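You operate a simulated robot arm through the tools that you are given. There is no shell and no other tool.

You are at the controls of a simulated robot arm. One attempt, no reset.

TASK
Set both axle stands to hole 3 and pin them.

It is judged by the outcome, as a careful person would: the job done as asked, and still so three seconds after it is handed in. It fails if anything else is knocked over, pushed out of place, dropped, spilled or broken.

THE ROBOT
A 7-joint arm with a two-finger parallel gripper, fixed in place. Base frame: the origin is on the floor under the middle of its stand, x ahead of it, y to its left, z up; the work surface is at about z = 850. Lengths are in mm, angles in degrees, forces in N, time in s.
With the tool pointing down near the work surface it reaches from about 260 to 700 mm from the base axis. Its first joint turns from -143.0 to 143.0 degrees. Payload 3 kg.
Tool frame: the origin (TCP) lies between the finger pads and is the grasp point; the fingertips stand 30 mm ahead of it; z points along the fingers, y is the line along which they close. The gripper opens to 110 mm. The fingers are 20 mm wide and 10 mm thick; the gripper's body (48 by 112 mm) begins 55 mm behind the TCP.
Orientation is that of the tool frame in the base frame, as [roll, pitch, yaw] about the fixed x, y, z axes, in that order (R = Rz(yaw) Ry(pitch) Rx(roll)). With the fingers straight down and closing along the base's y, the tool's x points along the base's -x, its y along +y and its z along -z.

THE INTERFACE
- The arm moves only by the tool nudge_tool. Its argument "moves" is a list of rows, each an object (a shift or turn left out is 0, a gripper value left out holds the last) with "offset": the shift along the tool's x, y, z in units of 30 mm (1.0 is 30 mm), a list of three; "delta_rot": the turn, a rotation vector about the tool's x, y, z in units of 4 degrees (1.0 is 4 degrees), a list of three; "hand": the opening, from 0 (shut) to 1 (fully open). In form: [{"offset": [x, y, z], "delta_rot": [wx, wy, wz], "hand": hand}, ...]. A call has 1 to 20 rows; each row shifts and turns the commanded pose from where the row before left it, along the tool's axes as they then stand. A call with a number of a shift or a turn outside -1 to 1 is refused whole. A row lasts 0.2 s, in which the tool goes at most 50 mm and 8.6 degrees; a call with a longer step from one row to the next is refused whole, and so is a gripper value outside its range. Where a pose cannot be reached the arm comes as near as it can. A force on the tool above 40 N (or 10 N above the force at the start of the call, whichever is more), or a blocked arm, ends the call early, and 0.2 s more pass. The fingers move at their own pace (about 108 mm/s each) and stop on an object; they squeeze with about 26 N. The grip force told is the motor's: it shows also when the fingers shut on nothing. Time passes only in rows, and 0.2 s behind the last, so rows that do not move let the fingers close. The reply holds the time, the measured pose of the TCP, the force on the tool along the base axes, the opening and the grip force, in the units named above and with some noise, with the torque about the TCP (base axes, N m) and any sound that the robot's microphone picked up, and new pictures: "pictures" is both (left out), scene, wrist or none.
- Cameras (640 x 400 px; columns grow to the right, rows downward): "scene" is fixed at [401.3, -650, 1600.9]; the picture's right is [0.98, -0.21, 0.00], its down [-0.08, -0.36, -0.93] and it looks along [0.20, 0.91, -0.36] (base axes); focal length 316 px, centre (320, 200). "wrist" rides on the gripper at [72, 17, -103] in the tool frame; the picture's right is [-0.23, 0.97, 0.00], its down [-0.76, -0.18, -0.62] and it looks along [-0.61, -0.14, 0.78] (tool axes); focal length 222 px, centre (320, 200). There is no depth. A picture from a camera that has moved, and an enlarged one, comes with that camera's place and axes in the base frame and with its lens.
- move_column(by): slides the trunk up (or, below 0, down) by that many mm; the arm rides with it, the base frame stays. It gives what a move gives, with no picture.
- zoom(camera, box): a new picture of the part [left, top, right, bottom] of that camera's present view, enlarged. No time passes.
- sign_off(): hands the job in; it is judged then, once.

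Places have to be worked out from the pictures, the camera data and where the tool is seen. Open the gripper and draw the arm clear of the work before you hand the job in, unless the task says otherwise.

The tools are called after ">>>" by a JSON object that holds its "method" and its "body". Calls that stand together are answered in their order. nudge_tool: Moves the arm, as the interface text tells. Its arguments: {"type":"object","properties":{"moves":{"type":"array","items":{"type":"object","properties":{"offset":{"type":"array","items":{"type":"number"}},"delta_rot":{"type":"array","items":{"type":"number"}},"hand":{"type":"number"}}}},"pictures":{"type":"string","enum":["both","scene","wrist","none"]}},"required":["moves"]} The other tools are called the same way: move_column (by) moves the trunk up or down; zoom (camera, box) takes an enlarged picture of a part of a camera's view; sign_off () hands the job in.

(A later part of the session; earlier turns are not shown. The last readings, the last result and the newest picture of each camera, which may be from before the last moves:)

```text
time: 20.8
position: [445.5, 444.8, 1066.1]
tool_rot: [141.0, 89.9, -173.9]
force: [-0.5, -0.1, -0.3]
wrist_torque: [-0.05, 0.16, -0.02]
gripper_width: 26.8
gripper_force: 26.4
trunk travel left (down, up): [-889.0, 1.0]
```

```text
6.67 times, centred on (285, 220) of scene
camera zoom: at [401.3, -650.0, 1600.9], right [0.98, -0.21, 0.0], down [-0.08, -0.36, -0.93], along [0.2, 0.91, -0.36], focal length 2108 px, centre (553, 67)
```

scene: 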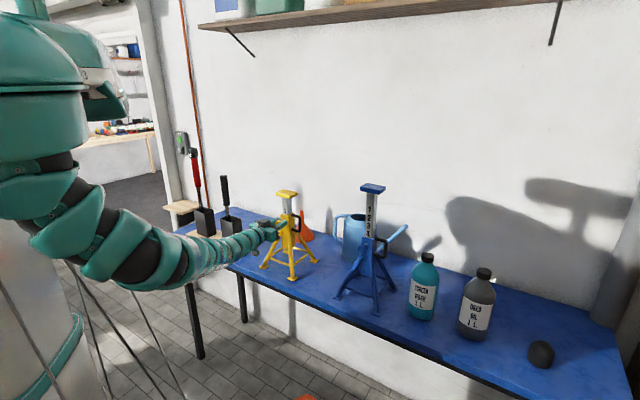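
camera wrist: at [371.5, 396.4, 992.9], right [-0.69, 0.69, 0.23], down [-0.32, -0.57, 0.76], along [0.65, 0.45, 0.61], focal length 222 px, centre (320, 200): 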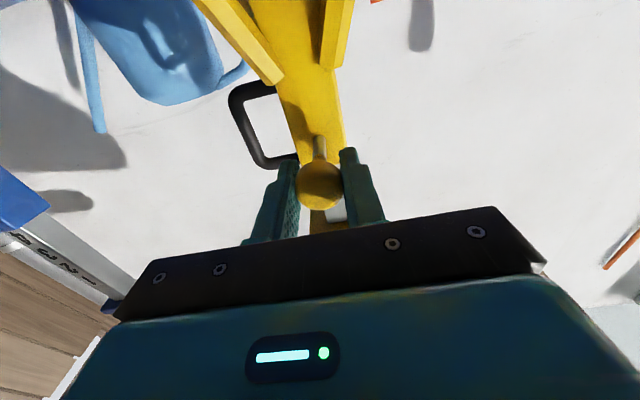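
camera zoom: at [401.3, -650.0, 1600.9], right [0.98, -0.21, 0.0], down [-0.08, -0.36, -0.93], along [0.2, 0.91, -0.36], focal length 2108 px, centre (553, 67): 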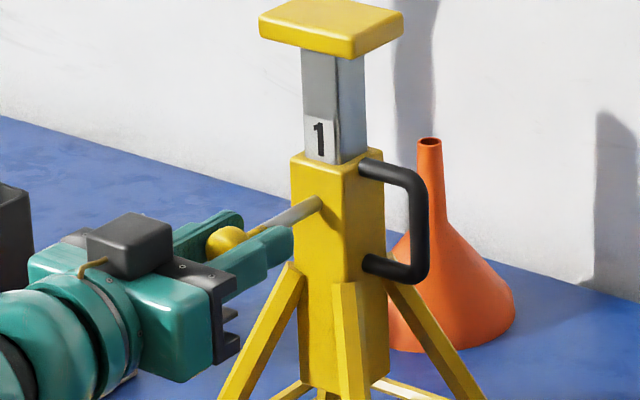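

The pin is 42 mm out with no stop found, and the post is unmoved. I don't want to pull it clean out, so I open the fingers slightly to see whether it stays put by itself.

>>> {"method": "nudge_tool", "body": {"moves": [{"hand": 0.3}, {"hand": 0.3}, {"hand": 0.3}], "pictures": "none"}}

>>> {"method": "zoom", "body": {"camera": "wrist", "box": [230, 80, 410, 240]}}

>>> {"method": "zoom", "body": {"camera": "scene", "box": [250, 190, 320, 250]}}

```text
time: 21.6
position: [445.6, 445.7, 1067.5]
tool_rot: [-148.8, 89.9, -103.9]
force: [0.1, -0.3, 0.5]
wrist_torque: [0.01, 0.03, 0.02]
gripper_width: 32.9
gripper_force: 0.0
trunk travel left (down, up): [-889.0, 1.0]
```

```text
2.50 times, centred on (320, 160) of wrist
camera zoom: at [360.3, 384.1, 994.2], right [-0.69, 0.69, 0.23], down [-0.31, -0.57, 0.76], along [0.65, 0.45, 0.61], focal length 555 px, centre (320, 300)
```

zoom: 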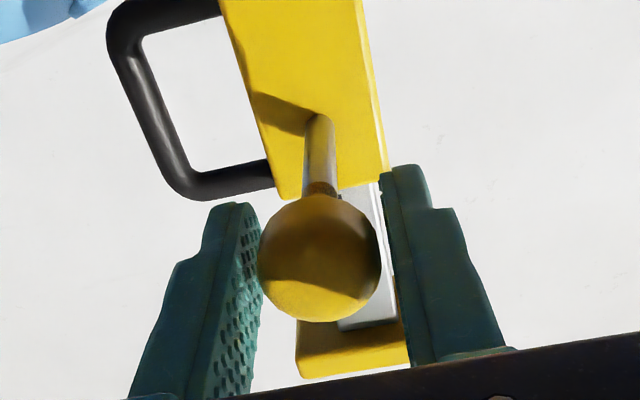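

```text
6.67 times, centred on (285, 220) of scene
camera zoom: at [401.3, -650.0, 1600.9], right [0.98, -0.21, 0.0], down [-0.08, -0.36, -0.93], along [0.2, 0.91, -0.36], focal length 2108 px, centre (553, 67)
```

zoom: 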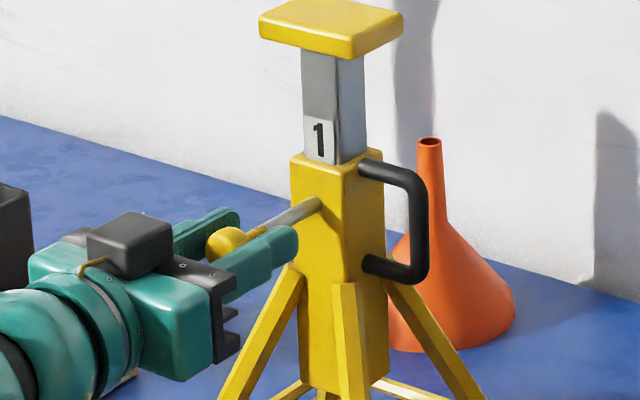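

The pin stays out by itself, so it isn't spring-loaded. I back the gripper straight off, raise it and tilt it about 45° downward, ready to grip the sides of the yellow saddle.

>>> {"method": "nudge_tool", "body": {"moves": [{"hand": 0.6}, {"hand": 1.0}, {"hand": 1.0}, {"offset": [0, 0, -0.8]}, {"offset": [0, 0, -1]}, {"offset": [0, 0, -0.7]}], "pictures": "wrist"}}

>>> {"method": "zoom", "body": {"camera": "scene", "box": [250, 180, 330, 260]}}

```text
time: 23.0
position: [390.8, 391.0, 1066.3]
tool_rot: [-32.2, 90.0, 12.9]
force: [0.3, 0.5, 0.7]
wrist_torque: [-0.01, 0.01, 0.03]
gripper_width: 109.8
gripper_force: 0.0
trunk travel left (down, up): [-889.0, 1.0]
camera wrist: at [304.2, 329.8, 991.9], right [-0.69, 0.69, 0.23], down [-0.31, -0.57, 0.76], along [0.65, 0.45, 0.61], focal length 222 px, centre (320, 200)
```

wrist: 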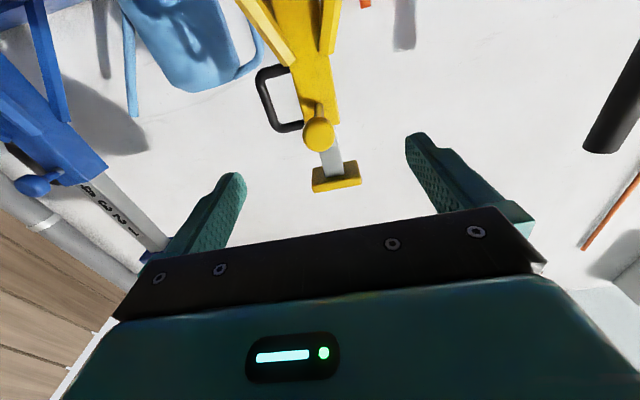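

```text
5.00 times, centred on (290, 220) of scene
camera zoom: at [401.3, -650.0, 1600.9], right [0.98, -0.21, 0.0], down [-0.08, -0.36, -0.93], along [0.2, 0.91, -0.36], focal length 1581 px, centre (470, 100)
```

zoom: 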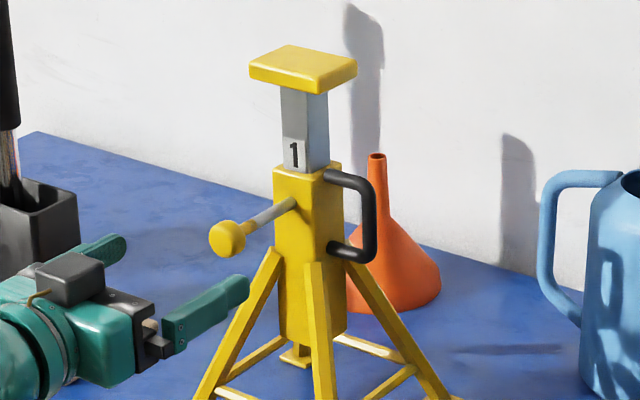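

The pin holds its drawn position cleanly and the post hasn't dropped. I go up and tilt the tool down to about 45°.

>>> {"method": "nudge_tool", "body": {"moves": [{"offset": [-1, 0, 0]}, {"offset": [-1, 0, 0]}, {"offset": [-1, 0, 0]}, {"offset": [-1, 0, 0]}, {"offset": [-1, 0, 0]}, {"offset": [-0.5, 0, 0]}, {"delta_rot": [0, 1, 0]}, {"delta_rot": [0, 1, 0]}, {"delta_rot": [0, 1, 0]}, {"delta_rot": [0, 1, 0]}, {"delta_rot": [0, 1, 0]}, {"delta_rot": [0, 1, 0]}, {"delta_rot": [0, 1, 0]}, {"delta_rot": [0, 1, 0]}, {"delta_rot": [0, 1, 0]}, {"delta_rot": [0, 1, 0]}, {"delta_rot": [0, 1, 0]}], "pictures": "both"}}

```text
time: 26.6
position: [393.7, 391.9, 1232.5]
tool_rot: [179.9, 45.9, -135.1]
force: [-0.9, 0.3, 1.0]
wrist_torque: [0.0, 0.01, 0.01]
gripper_width: 110.0
gripper_force: 0.0
trunk travel left (down, up): [-889.0, 1.0]
camera wrist: at [292.2, 316.0, 1251.2], right [-0.58, 0.8, 0.16], down [0.18, -0.07, 0.98], along [0.8, 0.6, -0.11], focal length 222 px, centre (320, 200)
```

scene: 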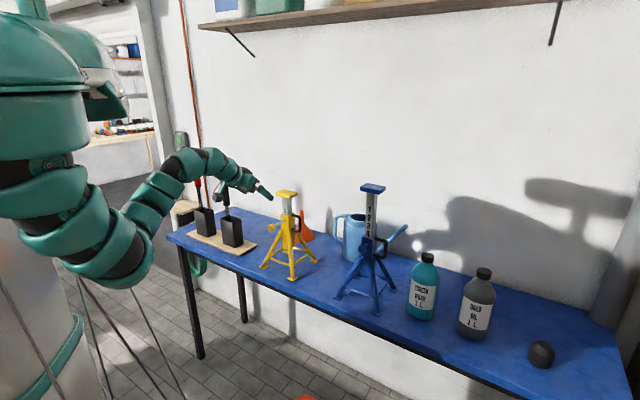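
wrist: 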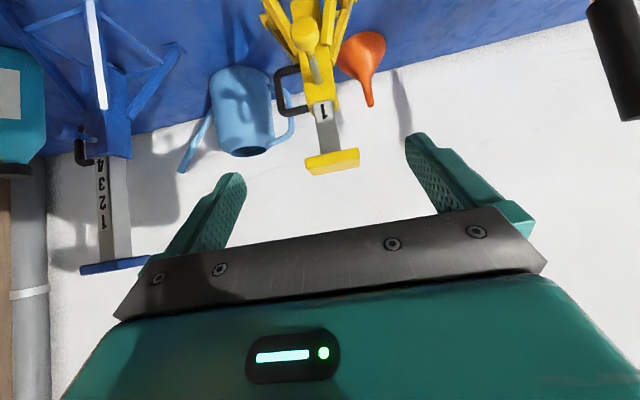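

>>> {"method": "zoom", "body": {"camera": "wrist", "box": [270, 80, 400, 190]}}

>>> {"method": "zoom", "body": {"camera": "scene", "box": [220, 160, 320, 240]}}

```text
3.64 times, centred on (335, 135) of wrist
camera zoom: at [292.2, 316.0, 1251.2], right [-0.58, 0.8, 0.16], down [0.18, -0.07, 0.98], along [0.8, 0.6, -0.11], focal length 808 px, centre (266, 436)
```

zoom: 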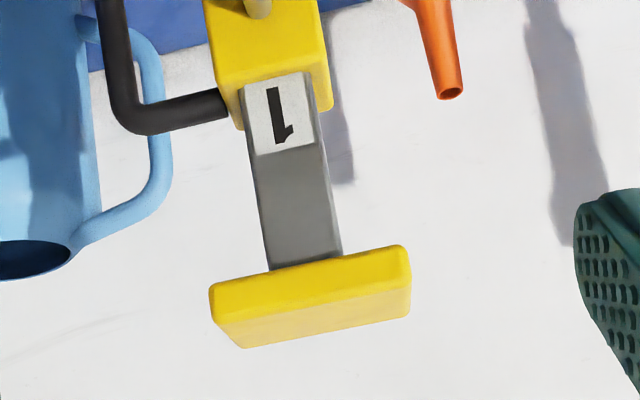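

```text
5.00 times, centred on (270, 200) of scene
camera zoom: at [401.3, -650.0, 1600.9], right [0.98, -0.21, 0.0], down [-0.08, -0.36, -0.93], along [0.2, 0.91, -0.36], focal length 1581 px, centre (570, 200)
```

zoom: 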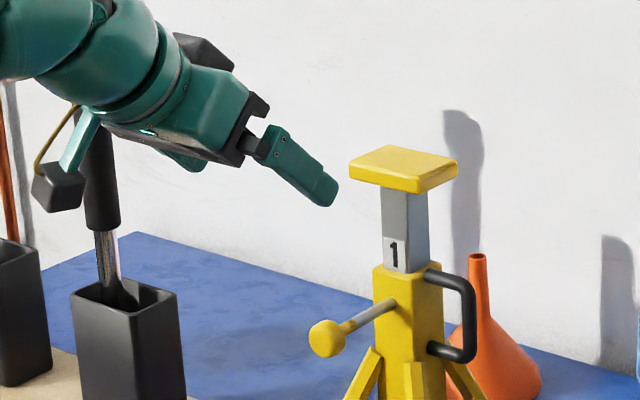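

The saddle is about 70 mm wide, centred at w≈0, with z from 1161 to 1179. The wrist camera hangs on a bracket below the tool, so I'll keep that clear of the drawn knob. I move up, then come down along the tool axis towards the saddle.

>>> {"method": "nudge_tool", "body": {"moves": [{"offset": [-0.93, 0.04, 0]}, {"offset": [-0.93, 0, 0]}, {"offset": [-0.92, 0, 0]}, {"offset": [0, 0, 1]}, {"offset": [0, 0, 1]}, {"offset": [0, 0, 1]}, {"offset": [0, 0, 1]}], "pictures": "both"}}

>>> {"method": "zoom", "body": {"camera": "scene", "box": [240, 150, 340, 240]}}

```text
time: 28.2
position: [494.4, 496.2, 1205.2]
tool_rot: [180.0, 46.0, -134.9]
force: [-0.4, -0.1, 0.8]
wrist_torque: [-0.02, -0.04, -0.04]
gripper_width: 109.8
gripper_force: 0.0
trunk travel left (down, up): [-889.0, 1.0]
camera wrist: at [393.9, 420.4, 1223.8], right [-0.58, 0.8, 0.16], down [0.18, -0.07, 0.98], along [0.8, 0.6, -0.11], focal length 222 px, centre (320, 200)
```

scene: 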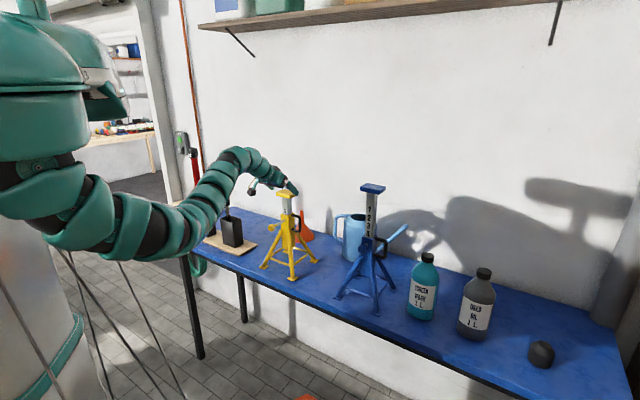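
wrist: 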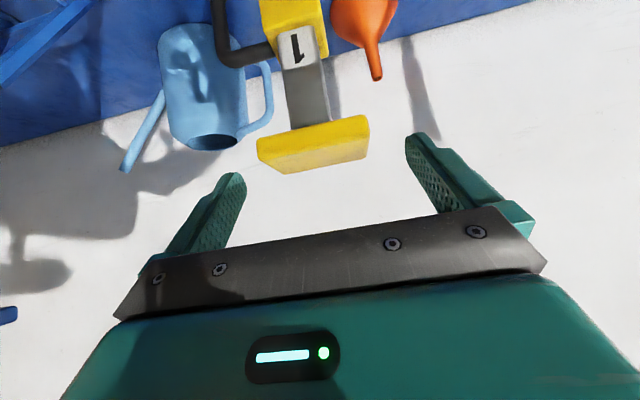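

```text
4.44 times, centred on (290, 195) of scene
camera zoom: at [401.3, -650.0, 1600.9], right [0.98, -0.21, 0.0], down [-0.08, -0.36, -0.93], along [0.2, 0.91, -0.36], focal length 1406 px, centre (453, 222)
```

zoom: 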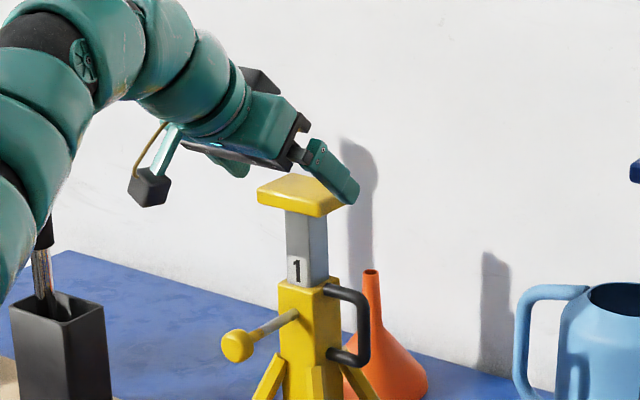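

The alignment looks right, with the saddle centred between the open fingers. I advance the last ~52 mm so the pads straddle it, without closing yet.

>>> {"method": "nudge_tool", "body": {"moves": [{"offset": [-0.04, -0.06, 0.88]}, {"offset": [-0.04, 0, 0.88]}], "pictures": "wrist"}}

>>> {"method": "zoom", "body": {"camera": "scene", "box": [240, 150, 340, 240]}}

```text
time: 28.8
position: [524.7, 522.9, 1171.6]
tool_rot: [179.9, 46.0, -135.0]
force: [0.4, 0.3, -0.1]
wrist_torque: [0.0, 0.07, -0.01]
gripper_width: 109.9
gripper_force: 0.1
trunk travel left (down, up): [-889.0, 1.0]
camera wrist: at [424.0, 445.8, 1189.7], right [-0.58, 0.8, 0.16], down [0.18, -0.07, 0.98], along [0.8, 0.6, -0.11], focal length 222 px, centre (320, 200)
```

wrist: 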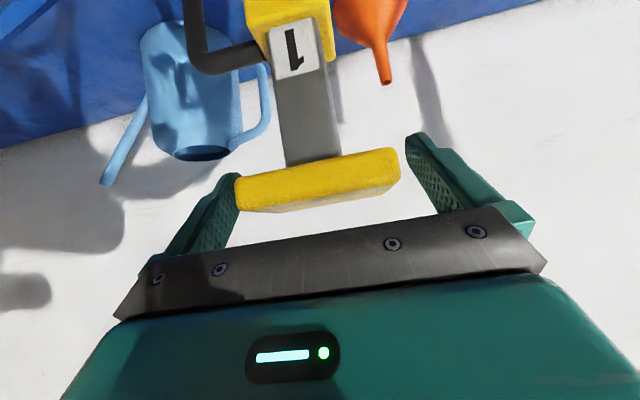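

```text
4.44 times, centred on (290, 195) of scene
camera zoom: at [401.3, -650.0, 1600.9], right [0.98, -0.21, 0.0], down [-0.08, -0.36, -0.93], along [0.2, 0.91, -0.36], focal length 1406 px, centre (453, 222)
```

zoom: 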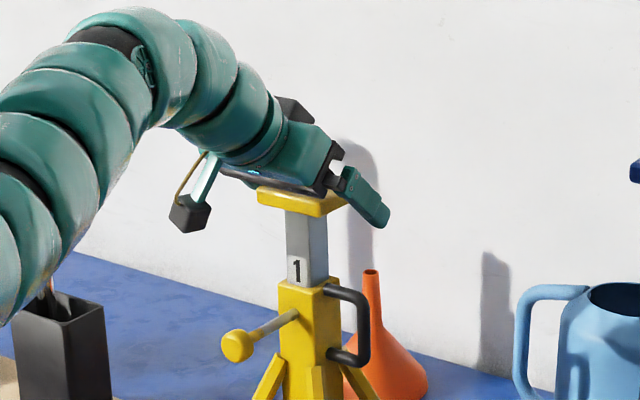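

The pads straddle the saddle. I trim 1.5 mm left and close on it.

>>> {"method": "nudge_tool", "body": {"moves": [{"offset": [0, 0.05, 0], "hand": 0.72}, {"hand": 0.72}, {"hand": 0.6}, {"hand": 0.5}, {"hand": 0.5}], "pictures": "wrist"}}

>>> {"method": "zoom", "body": {"camera": "scene", "box": [250, 170, 330, 240]}}

```text
time: 30.0
position: [521.6, 523.4, 1171.0]
tool_rot: [180.0, 46.0, -134.9]
force: [0.1, 2.2, -1.2]
wrist_torque: [0.55, -0.04, 0.72]
gripper_width: 72.2
gripper_force: 26.0
trunk travel left (down, up): [-889.0, 1.0]
camera wrist: at [421.7, 446.3, 1190.4], right [-0.58, 0.8, 0.16], down [0.18, -0.07, 0.98], along [0.8, 0.6, -0.11], focal length 222 px, centre (320, 200)
```

wrist: 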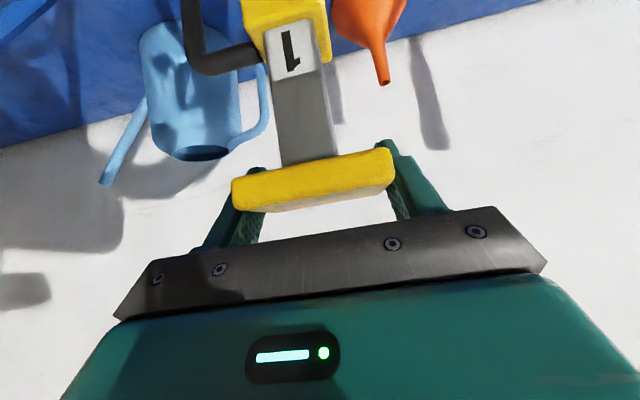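

```text
5.71 times, centred on (290, 205) of scene
camera zoom: at [401.3, -650.0, 1600.9], right [0.98, -0.21, 0.0], down [-0.08, -0.36, -0.93], along [0.2, 0.91, -0.36], focal length 1807 px, centre (491, 171)
```

zoom: 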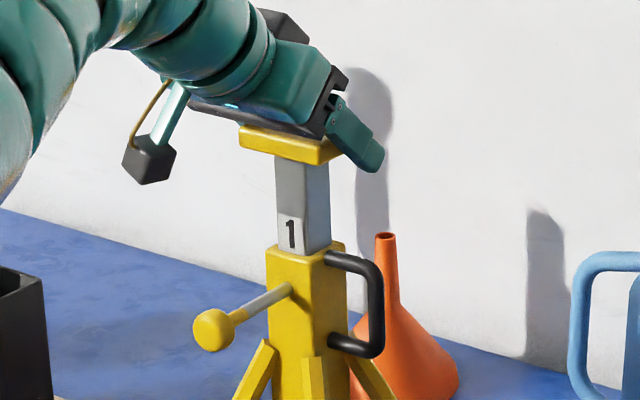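

I have the saddle, 72 mm wide with 26 N of grip. I lift straight up 6 mm and check whether the post slides in the collar or the whole stand lifts.

>>> {"method": "nudge_tool", "body": {"moves": [{"offset": [-0.072, 0, -0.07]}, {"offset": [-0.072, 0, -0.07]}], "pictures": "none"}}

>>> {"method": "zoom", "body": {"camera": "scene", "box": [250, 170, 330, 240]}}

>>> {"method": "zoom", "body": {"camera": "scene", "box": [250, 220, 330, 290]}}

```text
time: 30.6
position: [522.8, 522.0, 1177.5]
tool_rot: [179.9, 45.8, -135.0]
force: [-1.0, -3.0, 0.0]
wrist_torque: [-0.59, 0.42, 0.04]
gripper_width: 71.8
gripper_force: 25.8
trunk travel left (down, up): [-889.0, 1.0]
```

```text
5.71 times, centred on (290, 205) of scene
camera zoom: at [401.3, -650.0, 1600.9], right [0.98, -0.21, 0.0], down [-0.08, -0.36, -0.93], along [0.2, 0.91, -0.36], focal length 1807 px, centre (491, 171)
```

zoom: 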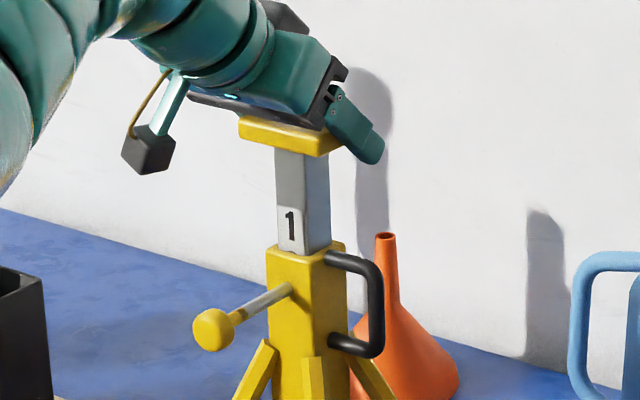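

```text
5.71 times, centred on (290, 255) of scene
camera zoom: at [401.3, -650.0, 1600.9], right [0.98, -0.21, 0.0], down [-0.08, -0.36, -0.93], along [0.2, 0.91, -0.36], focal length 1807 px, centre (491, -114)
```

zoom: 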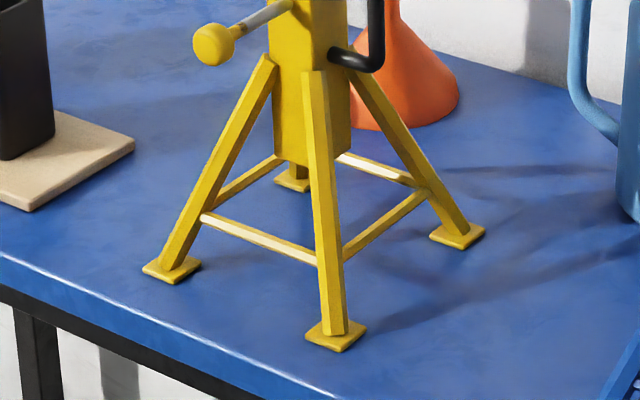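

The label rose with the tool while the collar and feet stayed put, so the post is free and slides. I continue lifting to a total of 60 mm, which is two holes.

>>> {"method": "nudge_tool", "body": {"moves": [{"offset": [-0.144, 0, -0.139]}, {"offset": [-0.144, 0, -0.139]}, {"offset": [-0.144, 0, -0.139]}, {"offset": [-0.144, 0, -0.139]}, {"offset": [-0.144, 0, -0.139]}, {"offset": [-0.144, 0, -0.139]}, {"offset": [-0.144, 0, -0.139]}, {"offset": [-0.144, 0, -0.139]}], "pictures": "none"}}

>>> {"method": "zoom", "body": {"camera": "scene", "box": [250, 170, 330, 240]}}

>>> {"method": "zoom", "body": {"camera": "scene", "box": [250, 220, 330, 290]}}

```text
time: 32.4
position: [523.6, 522.2, 1227.1]
tool_rot: [179.8, 46.1, -135.0]
force: [0.3, -0.1, -0.5]
wrist_torque: [0.11, 0.45, 0.11]
gripper_width: 71.9
gripper_force: 26.3
trunk travel left (down, up): [-889.0, 1.0]
```

```text
5.71 times, centred on (290, 205) of scene
camera zoom: at [401.3, -650.0, 1600.9], right [0.98, -0.21, 0.0], down [-0.08, -0.36, -0.93], along [0.2, 0.91, -0.36], focal length 1807 px, centre (491, 171)
```

zoom: 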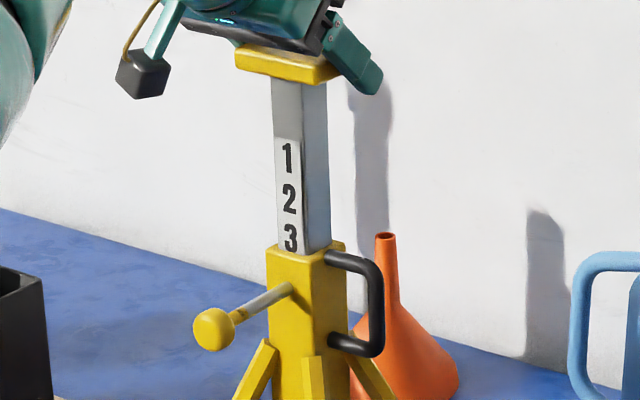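

```text
5.71 times, centred on (290, 255) of scene
camera zoom: at [401.3, -650.0, 1600.9], right [0.98, -0.21, 0.0], down [-0.08, -0.36, -0.93], along [0.2, 0.91, -0.36], focal length 1807 px, centre (491, -114)
```

zoom: 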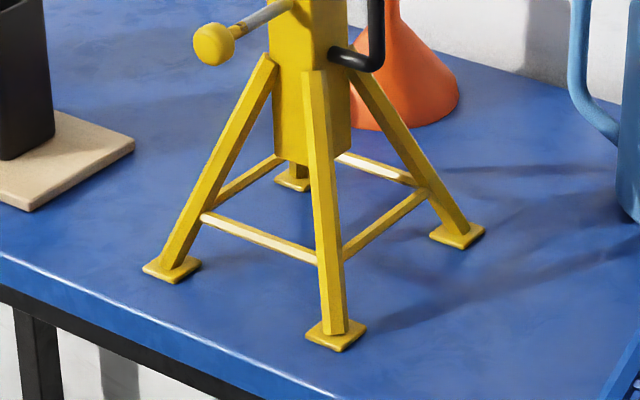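

Labels 1, 2 and 3 are now showing, about 4 mm short of two full holes (56.1 of 60 mm lifted). I lift the last 3.9 mm.

>>> {"method": "nudge_tool", "body": {"moves": [{"offset": [-0.047, 0, -0.045]}, {"offset": [-0.047, 0, -0.045]}, {}], "pictures": "none"}}

>>> {"method": "zoom", "body": {"camera": "scene", "box": [250, 170, 330, 240]}}

>>> {"method": "zoom", "body": {"camera": "wrist", "box": [220, 0, 400, 200]}}

```text
time: 33.2
position: [523.0, 523.3, 1231.9]
tool_rot: [179.9, 45.9, -135.0]
force: [-0.7, -0.2, 0.8]
wrist_torque: [0.56, -0.21, 0.11]
gripper_width: 72.0
gripper_force: 25.9
trunk travel left (down, up): [-889.0, 1.0]
```

```text
5.71 times, centred on (290, 205) of scene
camera zoom: at [401.3, -650.0, 1600.9], right [0.98, -0.21, 0.0], down [-0.08, -0.36, -0.93], along [0.2, 0.91, -0.36], focal length 1807 px, centre (491, 171)
```

zoom: 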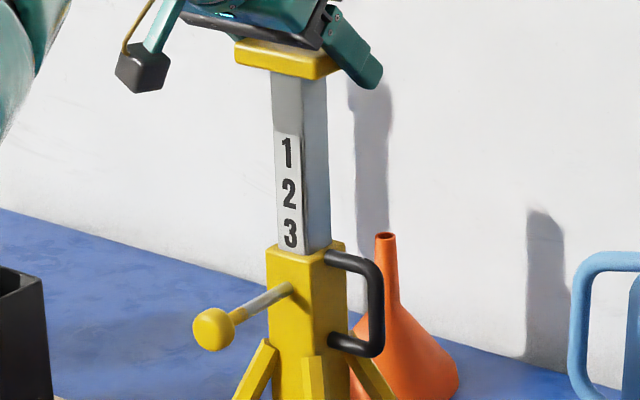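

```text
2.00 times, centred on (310, 100) of wrist
camera zoom: at [421.9, 447.3, 1250.7], right [-0.58, 0.8, 0.16], down [0.18, -0.07, 0.98], along [0.8, 0.6, -0.11], focal length 444 px, centre (340, 400)
```

zoom: 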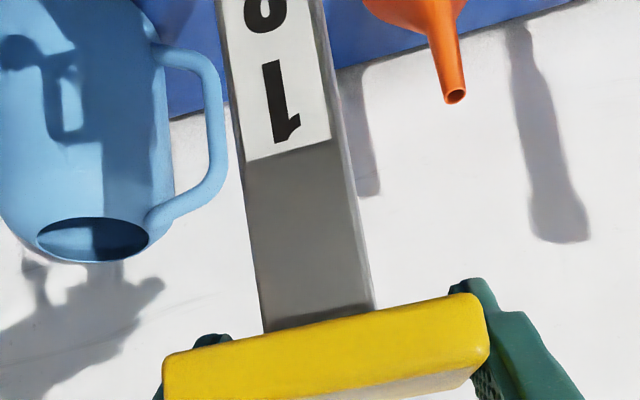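

I repeat the same 8× zoom I took at the start, to compare label 3 now with where label 1 sat when it was pinned.

>>> {"method": "zoom", "body": {"camera": "scene", "box": [268, 185, 316, 235]}}

```text
8.00 times, centred on (292, 210) of scene
camera zoom: at [401.3, -650.0, 1600.9], right [0.98, -0.21, 0.0], down [-0.08, -0.36, -0.93], along [0.2, 0.91, -0.36], focal length 2530 px, centre (544, 120)
```

zoom: 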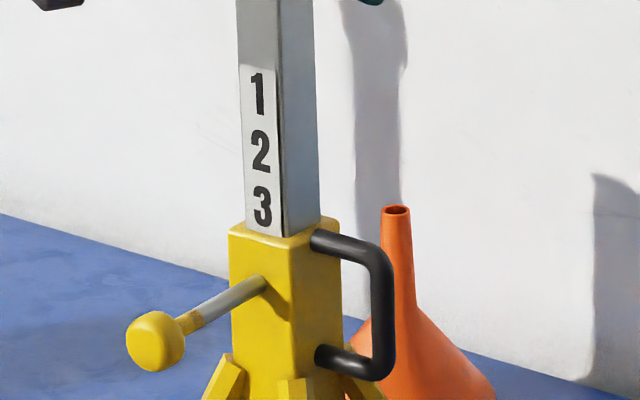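

Label 3 now sits exactly where label 1 sat when pinned. The tool carries almost no weight (|Fz| < 1 N), so collar friction seems to hold the post. I open the fingers only a couple of millimetres to check.

>>> {"method": "nudge_tool", "body": {"moves": [{"hand": 0.68}, {"hand": 0.68}], "pictures": "none"}}

>>> {"method": "zoom", "body": {"camera": "scene", "box": [268, 185, 316, 235]}}

```text
time: 33.8
position: [521.6, 524.1, 1232.4]
tool_rot: [-180.0, 46.2, -135.0]
force: [-0.6, 0.6, -0.5]
wrist_torque: [0.06, 0.0, -0.01]
gripper_width: 74.7
gripper_force: 0.1
trunk travel left (down, up): [-889.0, 1.0]
```

```text
8.00 times, centred on (292, 210) of scene
camera zoom: at [401.3, -650.0, 1600.9], right [0.98, -0.21, 0.0], down [-0.08, -0.36, -0.93], along [0.2, 0.91, -0.36], focal length 2530 px, centre (544, 120)
```

zoom: 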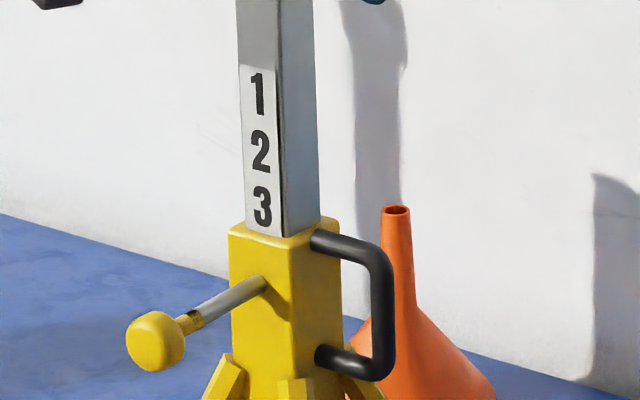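

The post holds at hole 3 by itself. I open fully, back off along the tool axis, then return to a horizontal tool well in front of the stand.

>>> {"method": "nudge_tool", "body": {"moves": [{"hand": 1.0}, {"hand": 1.0}, {"offset": [0, 0, -1]}, {"offset": [0, 0, -1]}, {"offset": [0, 0, -1]}, {"offset": [0, 0, -1]}, {"offset": [0, 0, -1]}, {"offset": [0, 0, -1]}, {"offset": [1, 0, 0]}, {"offset": [1, 0, 0]}, {"offset": [1, 0, 0]}], "pictures": "none"}}

>>> {"method": "nudge_tool", "body": {"moves": [{"delta_rot": [0, -1, 0]}, {"delta_rot": [0, -1, 0]}, {"delta_rot": [0, -1, 0]}, {"delta_rot": [0, -1, 0]}, {"delta_rot": [0, -1, 0]}, {"delta_rot": [0, -1, 0]}, {"delta_rot": [0, -1, 0]}, {"delta_rot": [0, -1, 0]}, {"delta_rot": [0, -1, 0]}, {"delta_rot": [0, -1, 0]}, {"delta_rot": [0, -1, 0]}], "pictures": "both"}}

```text
time: 36.2
position: [385.5, 386.2, 1289.7]
tool_rot: [-179.9, 46.2, -135.0]
force: [-1.2, 1.1, -0.1]
wrist_torque: [0.03, 0.0, 0.02]
gripper_width: 110.0
gripper_force: 0.0
trunk travel left (down, up): [-889.0, 1.0]
```

```text
time: 38.6
position: [386.6, 386.0, 1292.8]
tool_rot: [57.5, 89.9, 102.5]
force: [-0.3, -0.2, 0.9]
wrist_torque: [-0.01, 0.02, -0.04]
gripper_width: 110.3
gripper_force: 0.1
trunk travel left (down, up): [-889.0, 1.0]
camera wrist: at [300.8, 325.9, 1218.4], right [-0.69, 0.69, 0.23], down [-0.31, -0.57, 0.76], along [0.65, 0.45, 0.61], focal length 222 px, centre (320, 200)
```

scene: 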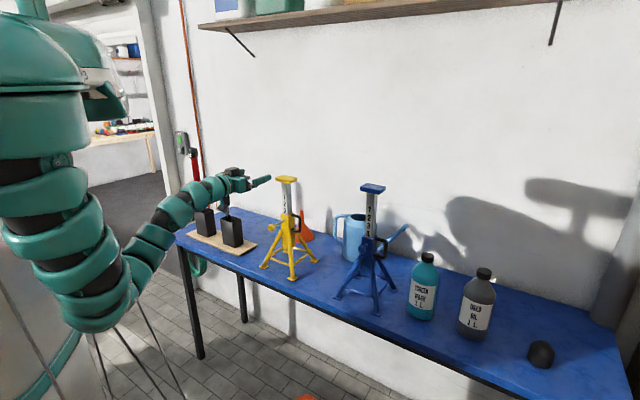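
wrist: 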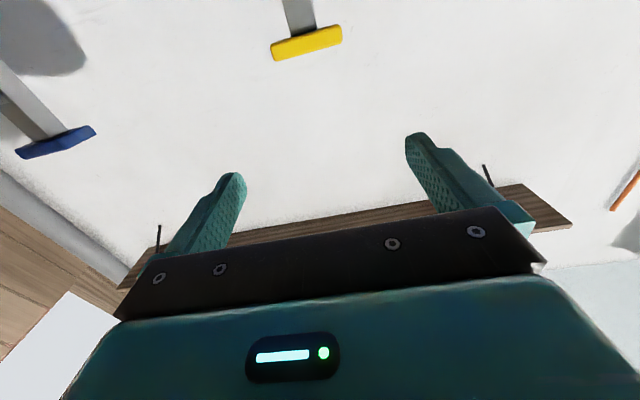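

The tool is horizontal again at s≈546. I descend to the knob height, z≈1067.

>>> {"method": "nudge_tool", "body": {"moves": [{"offset": [0.94, 0, 0]}, {"offset": [0.94, 0, 0]}, {"offset": [0.94, 0, 0]}, {"offset": [0.94, 0, 0]}, {"offset": [0.94, 0, 0]}, {"offset": [0.94, 0, 0]}, {"offset": [0.94, 0, 0]}, {"offset": [0.94, 0, 0]}], "pictures": "both"}}

>>> {"method": "zoom", "body": {"camera": "wrist", "box": [230, 60, 410, 220]}}

>>> {"method": "zoom", "body": {"camera": "scene", "box": [268, 185, 316, 235]}}

```text
time: 40.4
position: [383.6, 387.0, 1066.7]
tool_rot: [5.8, 90.0, 50.7]
force: [0.4, -0.1, 0.3]
wrist_torque: [-0.01, -0.01, 0.02]
gripper_width: 109.9
gripper_force: 0.1
trunk travel left (down, up): [-889.0, 1.0]
camera wrist: at [299.1, 326.9, 993.0], right [-0.69, 0.69, 0.23], down [-0.32, -0.57, 0.76], along [0.65, 0.45, 0.61], focal length 222 px, centre (320, 200)
```

scene: 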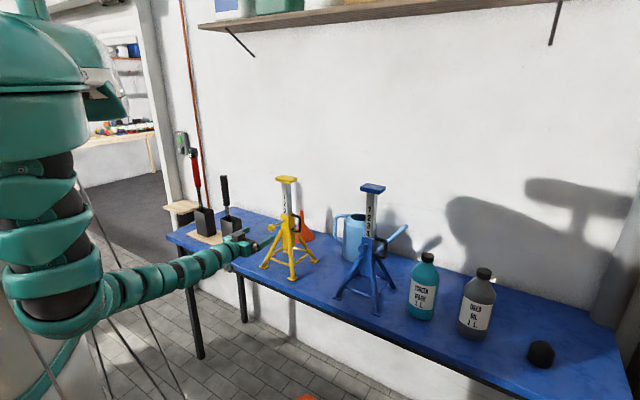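
wrist: 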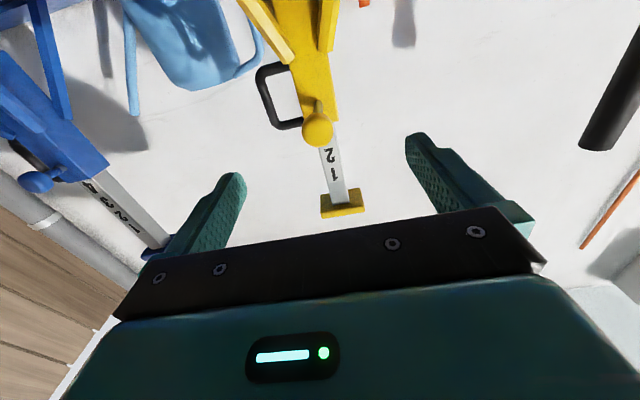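

```text
2.50 times, centred on (320, 140) of wrist
camera zoom: at [299.1, 326.9, 993.0], right [-0.69, 0.69, 0.23], down [-0.32, -0.57, 0.76], along [0.65, 0.45, 0.61], focal length 555 px, centre (320, 350)
```

zoom: 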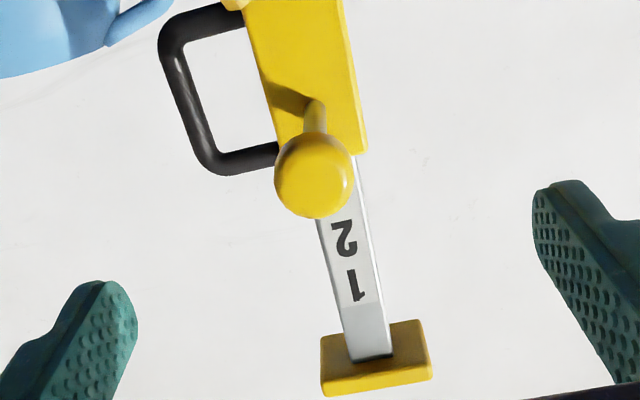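

```text
8.00 times, centred on (292, 210) of scene
camera zoom: at [401.3, -650.0, 1600.9], right [0.98, -0.21, 0.0], down [-0.08, -0.36, -0.93], along [0.2, 0.91, -0.36], focal length 2530 px, centre (544, 120)
```

zoom: 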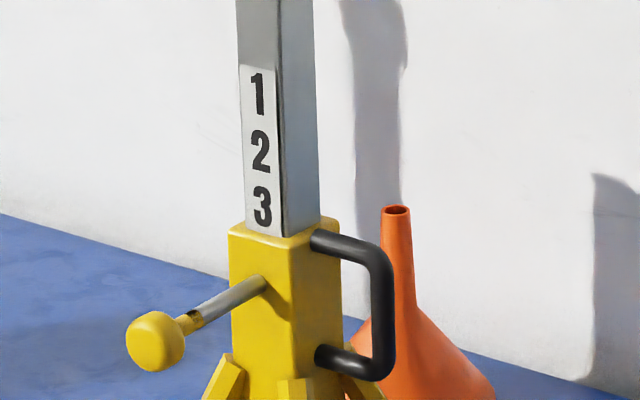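

The post is still at hole 3 and the knob is still drawn. I move forward to the earlier grip position (s≈629.5, w≈0.4, z≈1067) and take hold of the knob.

>>> {"method": "nudge_tool", "body": {"moves": [{"offset": [0, -0.093, 0.94]}, {"offset": [0, 0, 0.94]}, {"offset": [0, 0, 0.94]}, {"hand": 0.5}, {"hand": 0.3}, {"hand": 0}, {"hand": 0}, {"hand": 0}], "pictures": "none"}}

>>> {"method": "zoom", "body": {"camera": "wrist", "box": [230, 80, 410, 240]}}

>>> {"method": "zoom", "body": {"camera": "scene", "box": [250, 190, 320, 250]}}

```text
time: 42.2
position: [447.4, 445.1, 1068.1]
tool_rot: [-175.3, 89.9, -130.2]
force: [-1.1, 0.6, 1.9]
wrist_torque: [-0.01, -0.07, -0.01]
gripper_width: 26.8
gripper_force: 26.5
trunk travel left (down, up): [-889.0, 1.0]
```

```text
2.50 times, centred on (320, 160) of wrist
camera zoom: at [360.4, 385.1, 994.7], right [-0.69, 0.69, 0.23], down [-0.31, -0.57, 0.76], along [0.65, 0.45, 0.61], focal length 555 px, centre (320, 300)
```

zoom: 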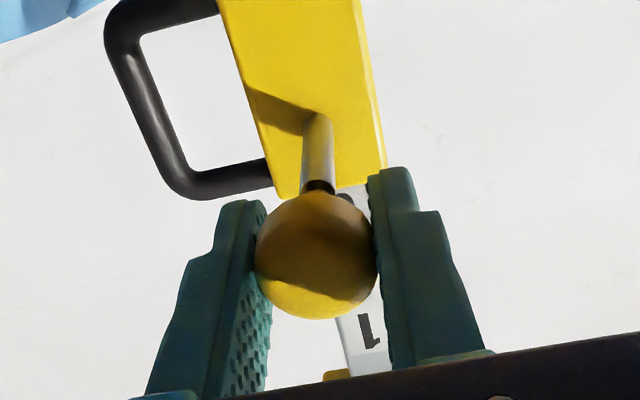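

```text
6.67 times, centred on (285, 220) of scene
camera zoom: at [401.3, -650.0, 1600.9], right [0.98, -0.21, 0.0], down [-0.08, -0.36, -0.93], along [0.2, 0.91, -0.36], focal length 2108 px, centre (553, 67)
```

zoom: 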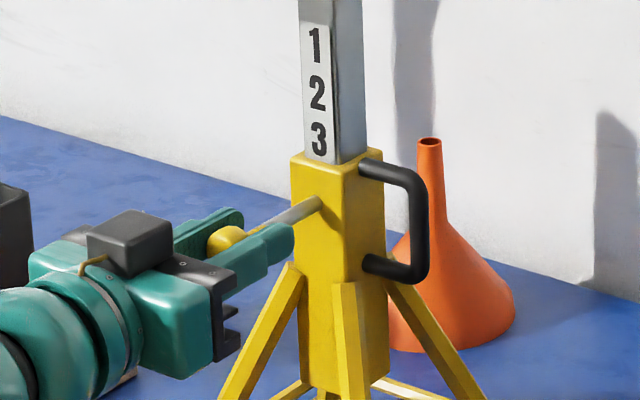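

I'm gripping the knob again. I push the pin straight in, slowly, over the first 20 mm, and watch for resistance.

>>> {"method": "nudge_tool", "body": {"moves": [{"offset": [0, 0, 0.1]}, {"offset": [0, 0, 0.1]}, {"offset": [0, 0, 0.1]}, {"offset": [0, 0, 0.1]}, {"offset": [0, 0, 0.1]}, {"offset": [0, 0, 0.1]}], "pictures": "none"}}

>>> {"method": "zoom", "body": {"camera": "scene", "box": [250, 190, 320, 250]}}

>>> {"method": "zoom", "body": {"camera": "wrist", "box": [230, 80, 410, 240]}}

```text
time: 43.6
position: [459.8, 457.3, 1067.2]
tool_rot: [-9.6, 89.9, 35.5]
force: [-5.4, 6.0, 6.7]
wrist_torque: [0.11, -0.2, 0.17]
gripper_width: 27.1
gripper_force: 26.1
trunk travel left (down, up): [-889.0, 1.0]
```

```text
6.67 times, centred on (285, 220) of scene
camera zoom: at [401.3, -650.0, 1600.9], right [0.98, -0.21, 0.0], down [-0.08, -0.36, -0.93], along [0.2, 0.91, -0.36], focal length 2108 px, centre (553, 67)
```

zoom: 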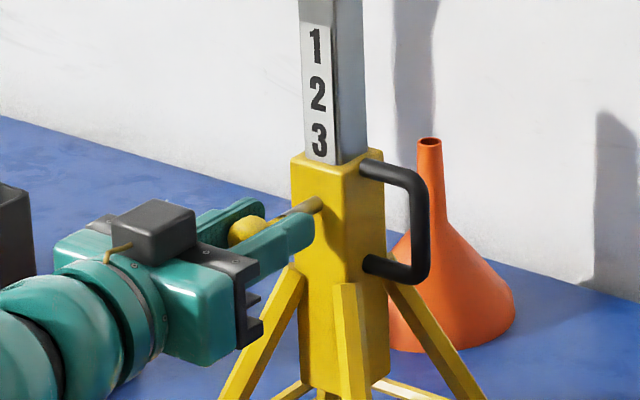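

```text
2.50 times, centred on (320, 160) of wrist
camera zoom: at [373.5, 396.4, 994.6], right [-0.69, 0.69, 0.23], down [-0.32, -0.57, 0.76], along [0.65, 0.45, 0.61], focal length 555 px, centre (320, 300)
```

zoom: 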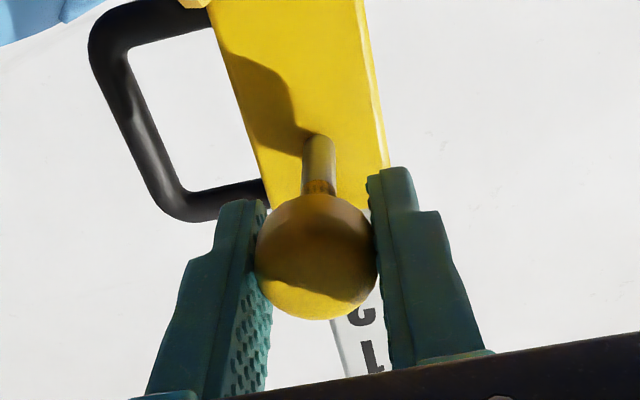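

It has gone in 17 mm. The lateral reading of about 8 N says I'm 1–2 mm too far right and slightly low, so I correct that and continue.

>>> {"method": "nudge_tool", "body": {"moves": [{"offset": [-0.02, 0.045, 0]}, {"offset": [0, 0, 0.1]}, {"offset": [0, 0, 0.1]}, {"offset": [0, 0, 0.1]}], "pictures": "none"}}

>>> {"method": "zoom", "body": {"camera": "scene", "box": [250, 190, 320, 250]}}

```text
time: 44.6
position: [466.3, 464.1, 1068.2]
tool_rot: [9.3, 89.9, 54.2]
force: [0.5, -0.1, 5.6]
wrist_torque: [-0.06, -0.19, 0.01]
gripper_width: 26.8
gripper_force: 26.3
trunk travel left (down, up): [-889.0, 1.0]
```

```text
6.67 times, centred on (285, 220) of scene
camera zoom: at [401.3, -650.0, 1600.9], right [0.98, -0.21, 0.0], down [-0.08, -0.36, -0.93], along [0.2, 0.91, -0.36], focal length 2108 px, centre (553, 67)
```

zoom: 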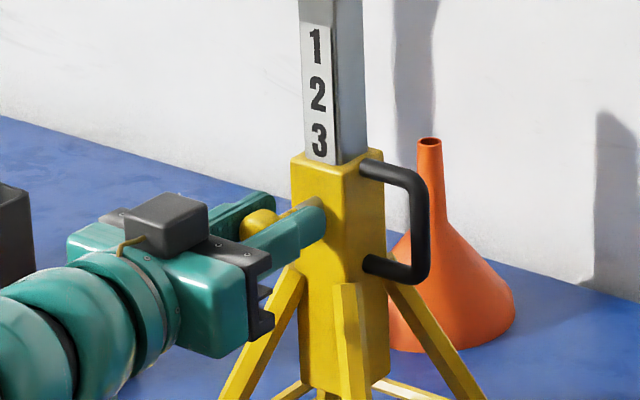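

The force along the pin is near zero, so it is entering freely. About 13 mm remains to full depth.

>>> {"method": "nudge_tool", "body": {"moves": [{"offset": [-0.015, 0, 0.08]}, {"offset": [0, 0, 0.08]}, {"offset": [0, 0, 0.08]}, {"offset": [0, 0, 0.08]}], "pictures": "none"}}

>>> {"method": "zoom", "body": {"camera": "scene", "box": [250, 190, 320, 250]}}

>>> {"method": "zoom", "body": {"camera": "wrist", "box": [230, 80, 410, 240]}}

```text
time: 45.6
position: [473.4, 472.1, 1070.4]
tool_rot: [-8.7, 89.9, 36.2]
force: [1.3, -1.2, 4.5]
wrist_torque: [-0.03, -0.04, 0.03]
gripper_width: 26.8
gripper_force: 25.7
trunk travel left (down, up): [-889.0, 1.0]
```

```text
6.67 times, centred on (285, 220) of scene
camera zoom: at [401.3, -650.0, 1600.9], right [0.98, -0.21, 0.0], down [-0.08, -0.36, -0.93], along [0.2, 0.91, -0.36], focal length 2108 px, centre (553, 67)
```

zoom: 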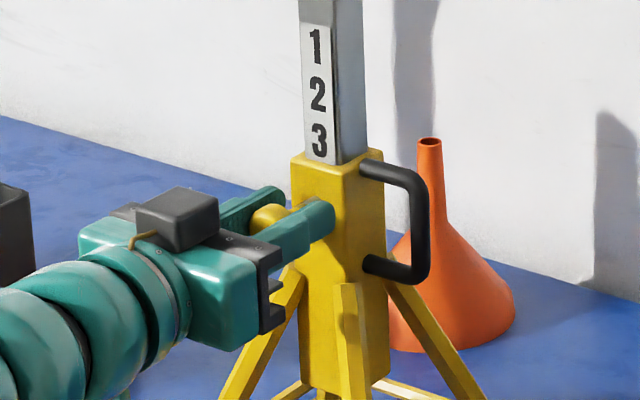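

```text
2.50 times, centred on (320, 160) of wrist
camera zoom: at [386.9, 410.2, 994.6], right [-0.69, 0.69, 0.23], down [-0.32, -0.57, 0.76], along [0.65, 0.45, 0.61], focal length 555 px, centre (320, 300)
```

zoom: 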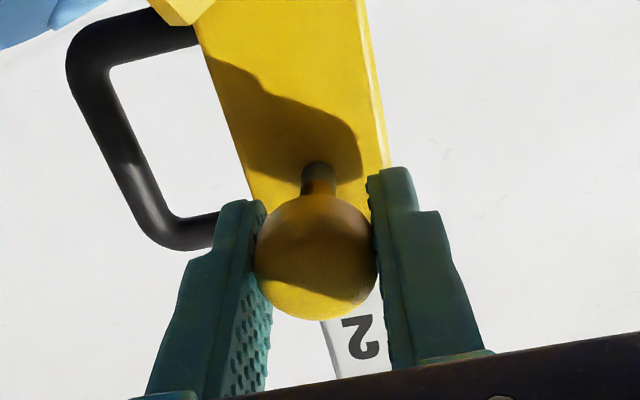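

About 4 mm of shaft still shows compared with the start. I keep pushing in small steps until it seats.

>>> {"method": "nudge_tool", "body": {"moves": [{"offset": [0.02, 0, 0.06]}, {"offset": [0, 0, 0.06]}, {"offset": [0, 0, 0.06]}], "pictures": "none"}}

>>> {"method": "zoom", "body": {"camera": "wrist", "box": [230, 80, 410, 240]}}

>>> {"method": "zoom", "body": {"camera": "scene", "box": [250, 190, 320, 250]}}

```text
time: 46.4
position: [476.7, 476.3, 1069.0]
tool_rot: [80.5, 89.8, 125.5]
force: [-2.4, -6.8, 0.8]
wrist_torque: [-0.04, 0.06, -0.08]
gripper_width: 26.9
gripper_force: 25.5
trunk travel left (down, up): [-889.0, 1.0]
```

```text
2.50 times, centred on (320, 160) of wrist
camera zoom: at [389.9, 415.9, 994.8], right [-0.69, 0.69, 0.23], down [-0.31, -0.57, 0.76], along [0.65, 0.45, 0.61], focal length 555 px, centre (320, 300)
```

zoom: 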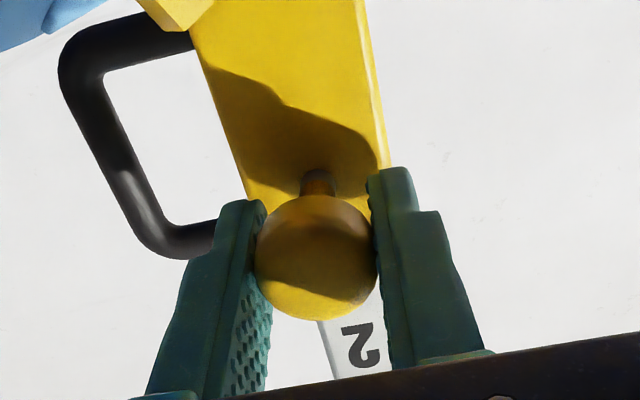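

```text
6.67 times, centred on (285, 220) of scene
camera zoom: at [401.3, -650.0, 1600.9], right [0.98, -0.21, 0.0], down [-0.08, -0.36, -0.93], along [0.2, 0.91, -0.36], focal length 2108 px, centre (553, 67)
```

zoom: 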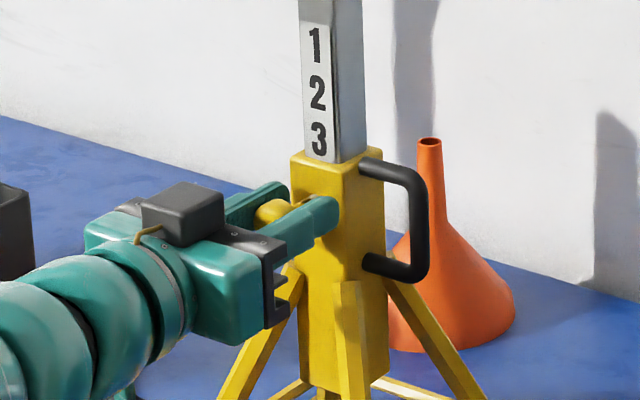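

At s≈674 the pin now meets about 6.5 N of resistance, so it has seated. I release, back off, and compare with the original picture.

>>> {"method": "nudge_tool", "body": {"moves": [{"hand": 0.4}, {"hand": 1.0}, {"hand": 1.0}, {"offset": [0, 0, -1]}, {"offset": [0, 0, -1]}, {"offset": [0, 0, -1]}], "pictures": "wrist"}}

>>> {"method": "zoom", "body": {"camera": "scene", "box": [268, 185, 316, 235]}}

>>> {"method": "zoom", "body": {"camera": "scene", "box": [250, 170, 330, 290]}}

```text
time: 47.8
position: [413.1, 410.9, 1071.1]
tool_rot: [-15.9, 89.9, 28.9]
force: [0.2, -0.2, 0.3]
wrist_torque: [-0.03, 0.02, 0.0]
gripper_width: 110.4
gripper_force: 0.0
trunk travel left (down, up): [-889.0, 1.0]
camera wrist: at [326.9, 349.9, 997.1], right [-0.69, 0.69, 0.23], down [-0.32, -0.57, 0.76], along [0.65, 0.45, 0.61], focal length 222 px, centre (320, 200)
```

wrist: 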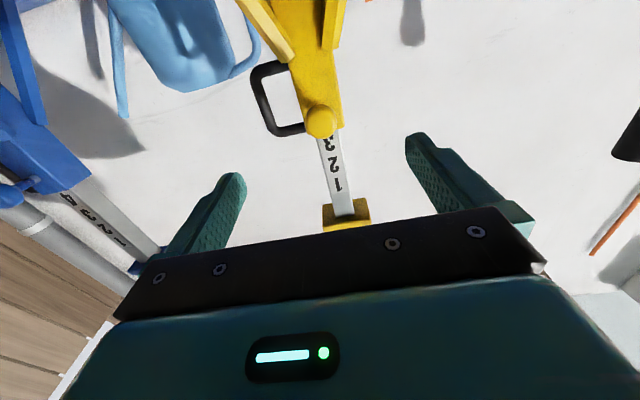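

```text
8.00 times, centred on (292, 210) of scene
camera zoom: at [401.3, -650.0, 1600.9], right [0.98, -0.21, 0.0], down [-0.08, -0.36, -0.93], along [0.2, 0.91, -0.36], focal length 2530 px, centre (544, 120)
```

zoom: 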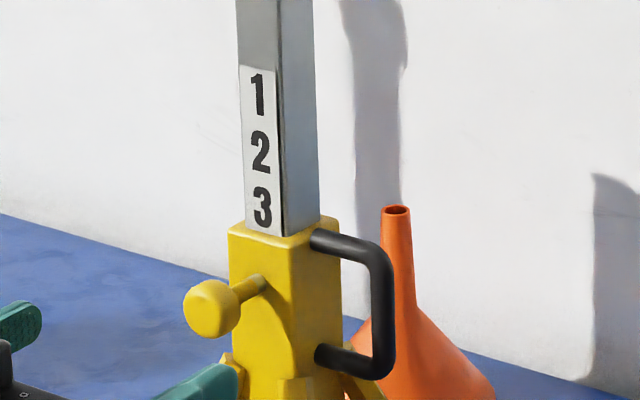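

```text
3.33 times, centred on (290, 230) of scene
camera zoom: at [401.3, -650.0, 1600.9], right [0.98, -0.21, 0.0], down [-0.08, -0.36, -0.93], along [0.2, 0.91, -0.36], focal length 1054 px, centre (420, 100)
```

zoom: 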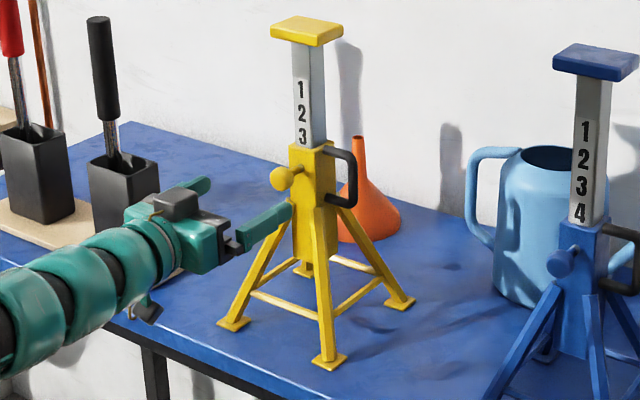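

>>> {"method": "zoom", "body": {"camera": "scene", "box": [282, 208, 310, 232]}}

>>> {"method": "zoom", "body": {"camera": "wrist", "box": [270, 60, 380, 160]}}

>>> {"method": "zoom", "body": {"camera": "scene", "box": [345, 215, 400, 265]}}

```text
16.00 times, centred on (296, 220) of scene
camera zoom: at [401.3, -650.0, 1600.9], right [0.98, -0.21, 0.0], down [-0.08, -0.36, -0.93], along [0.2, 0.91, -0.36], focal length 5060 px, centre (704, -120)
```

zoom: 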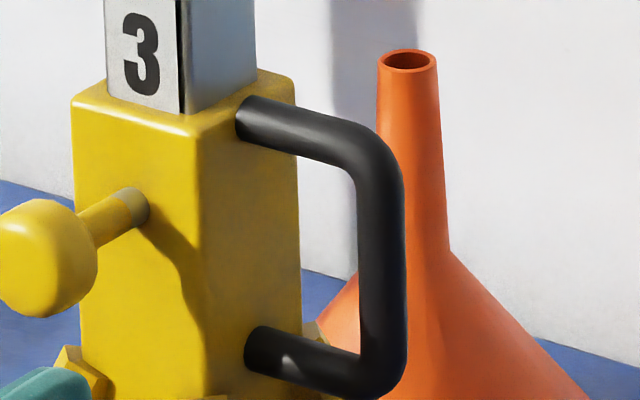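

```text
4.00 times, centred on (325, 110) of wrist
camera zoom: at [326.9, 349.9, 997.1], right [-0.69, 0.69, 0.23], down [-0.32, -0.57, 0.76], along [0.65, 0.45, 0.61], focal length 888 px, centre (300, 560)
```

zoom: 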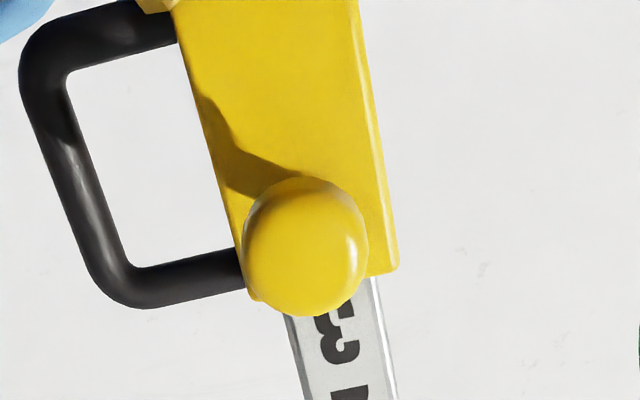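

```text
8.00 times, centred on (372, 240) of scene
camera zoom: at [401.3, -650.0, 1600.9], right [0.98, -0.21, 0.0], down [-0.08, -0.36, -0.93], along [0.2, 0.91, -0.36], focal length 2530 px, centre (-100, -120)
```

zoom: 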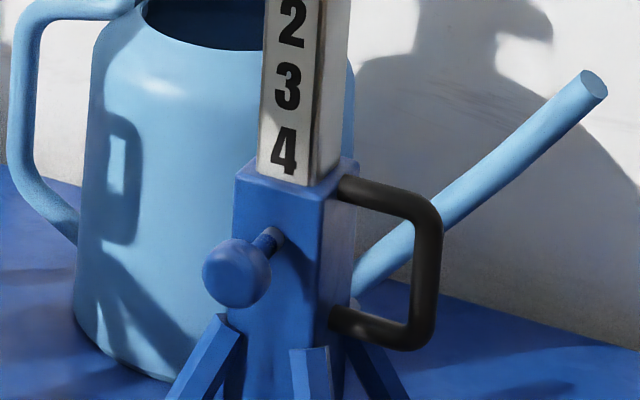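

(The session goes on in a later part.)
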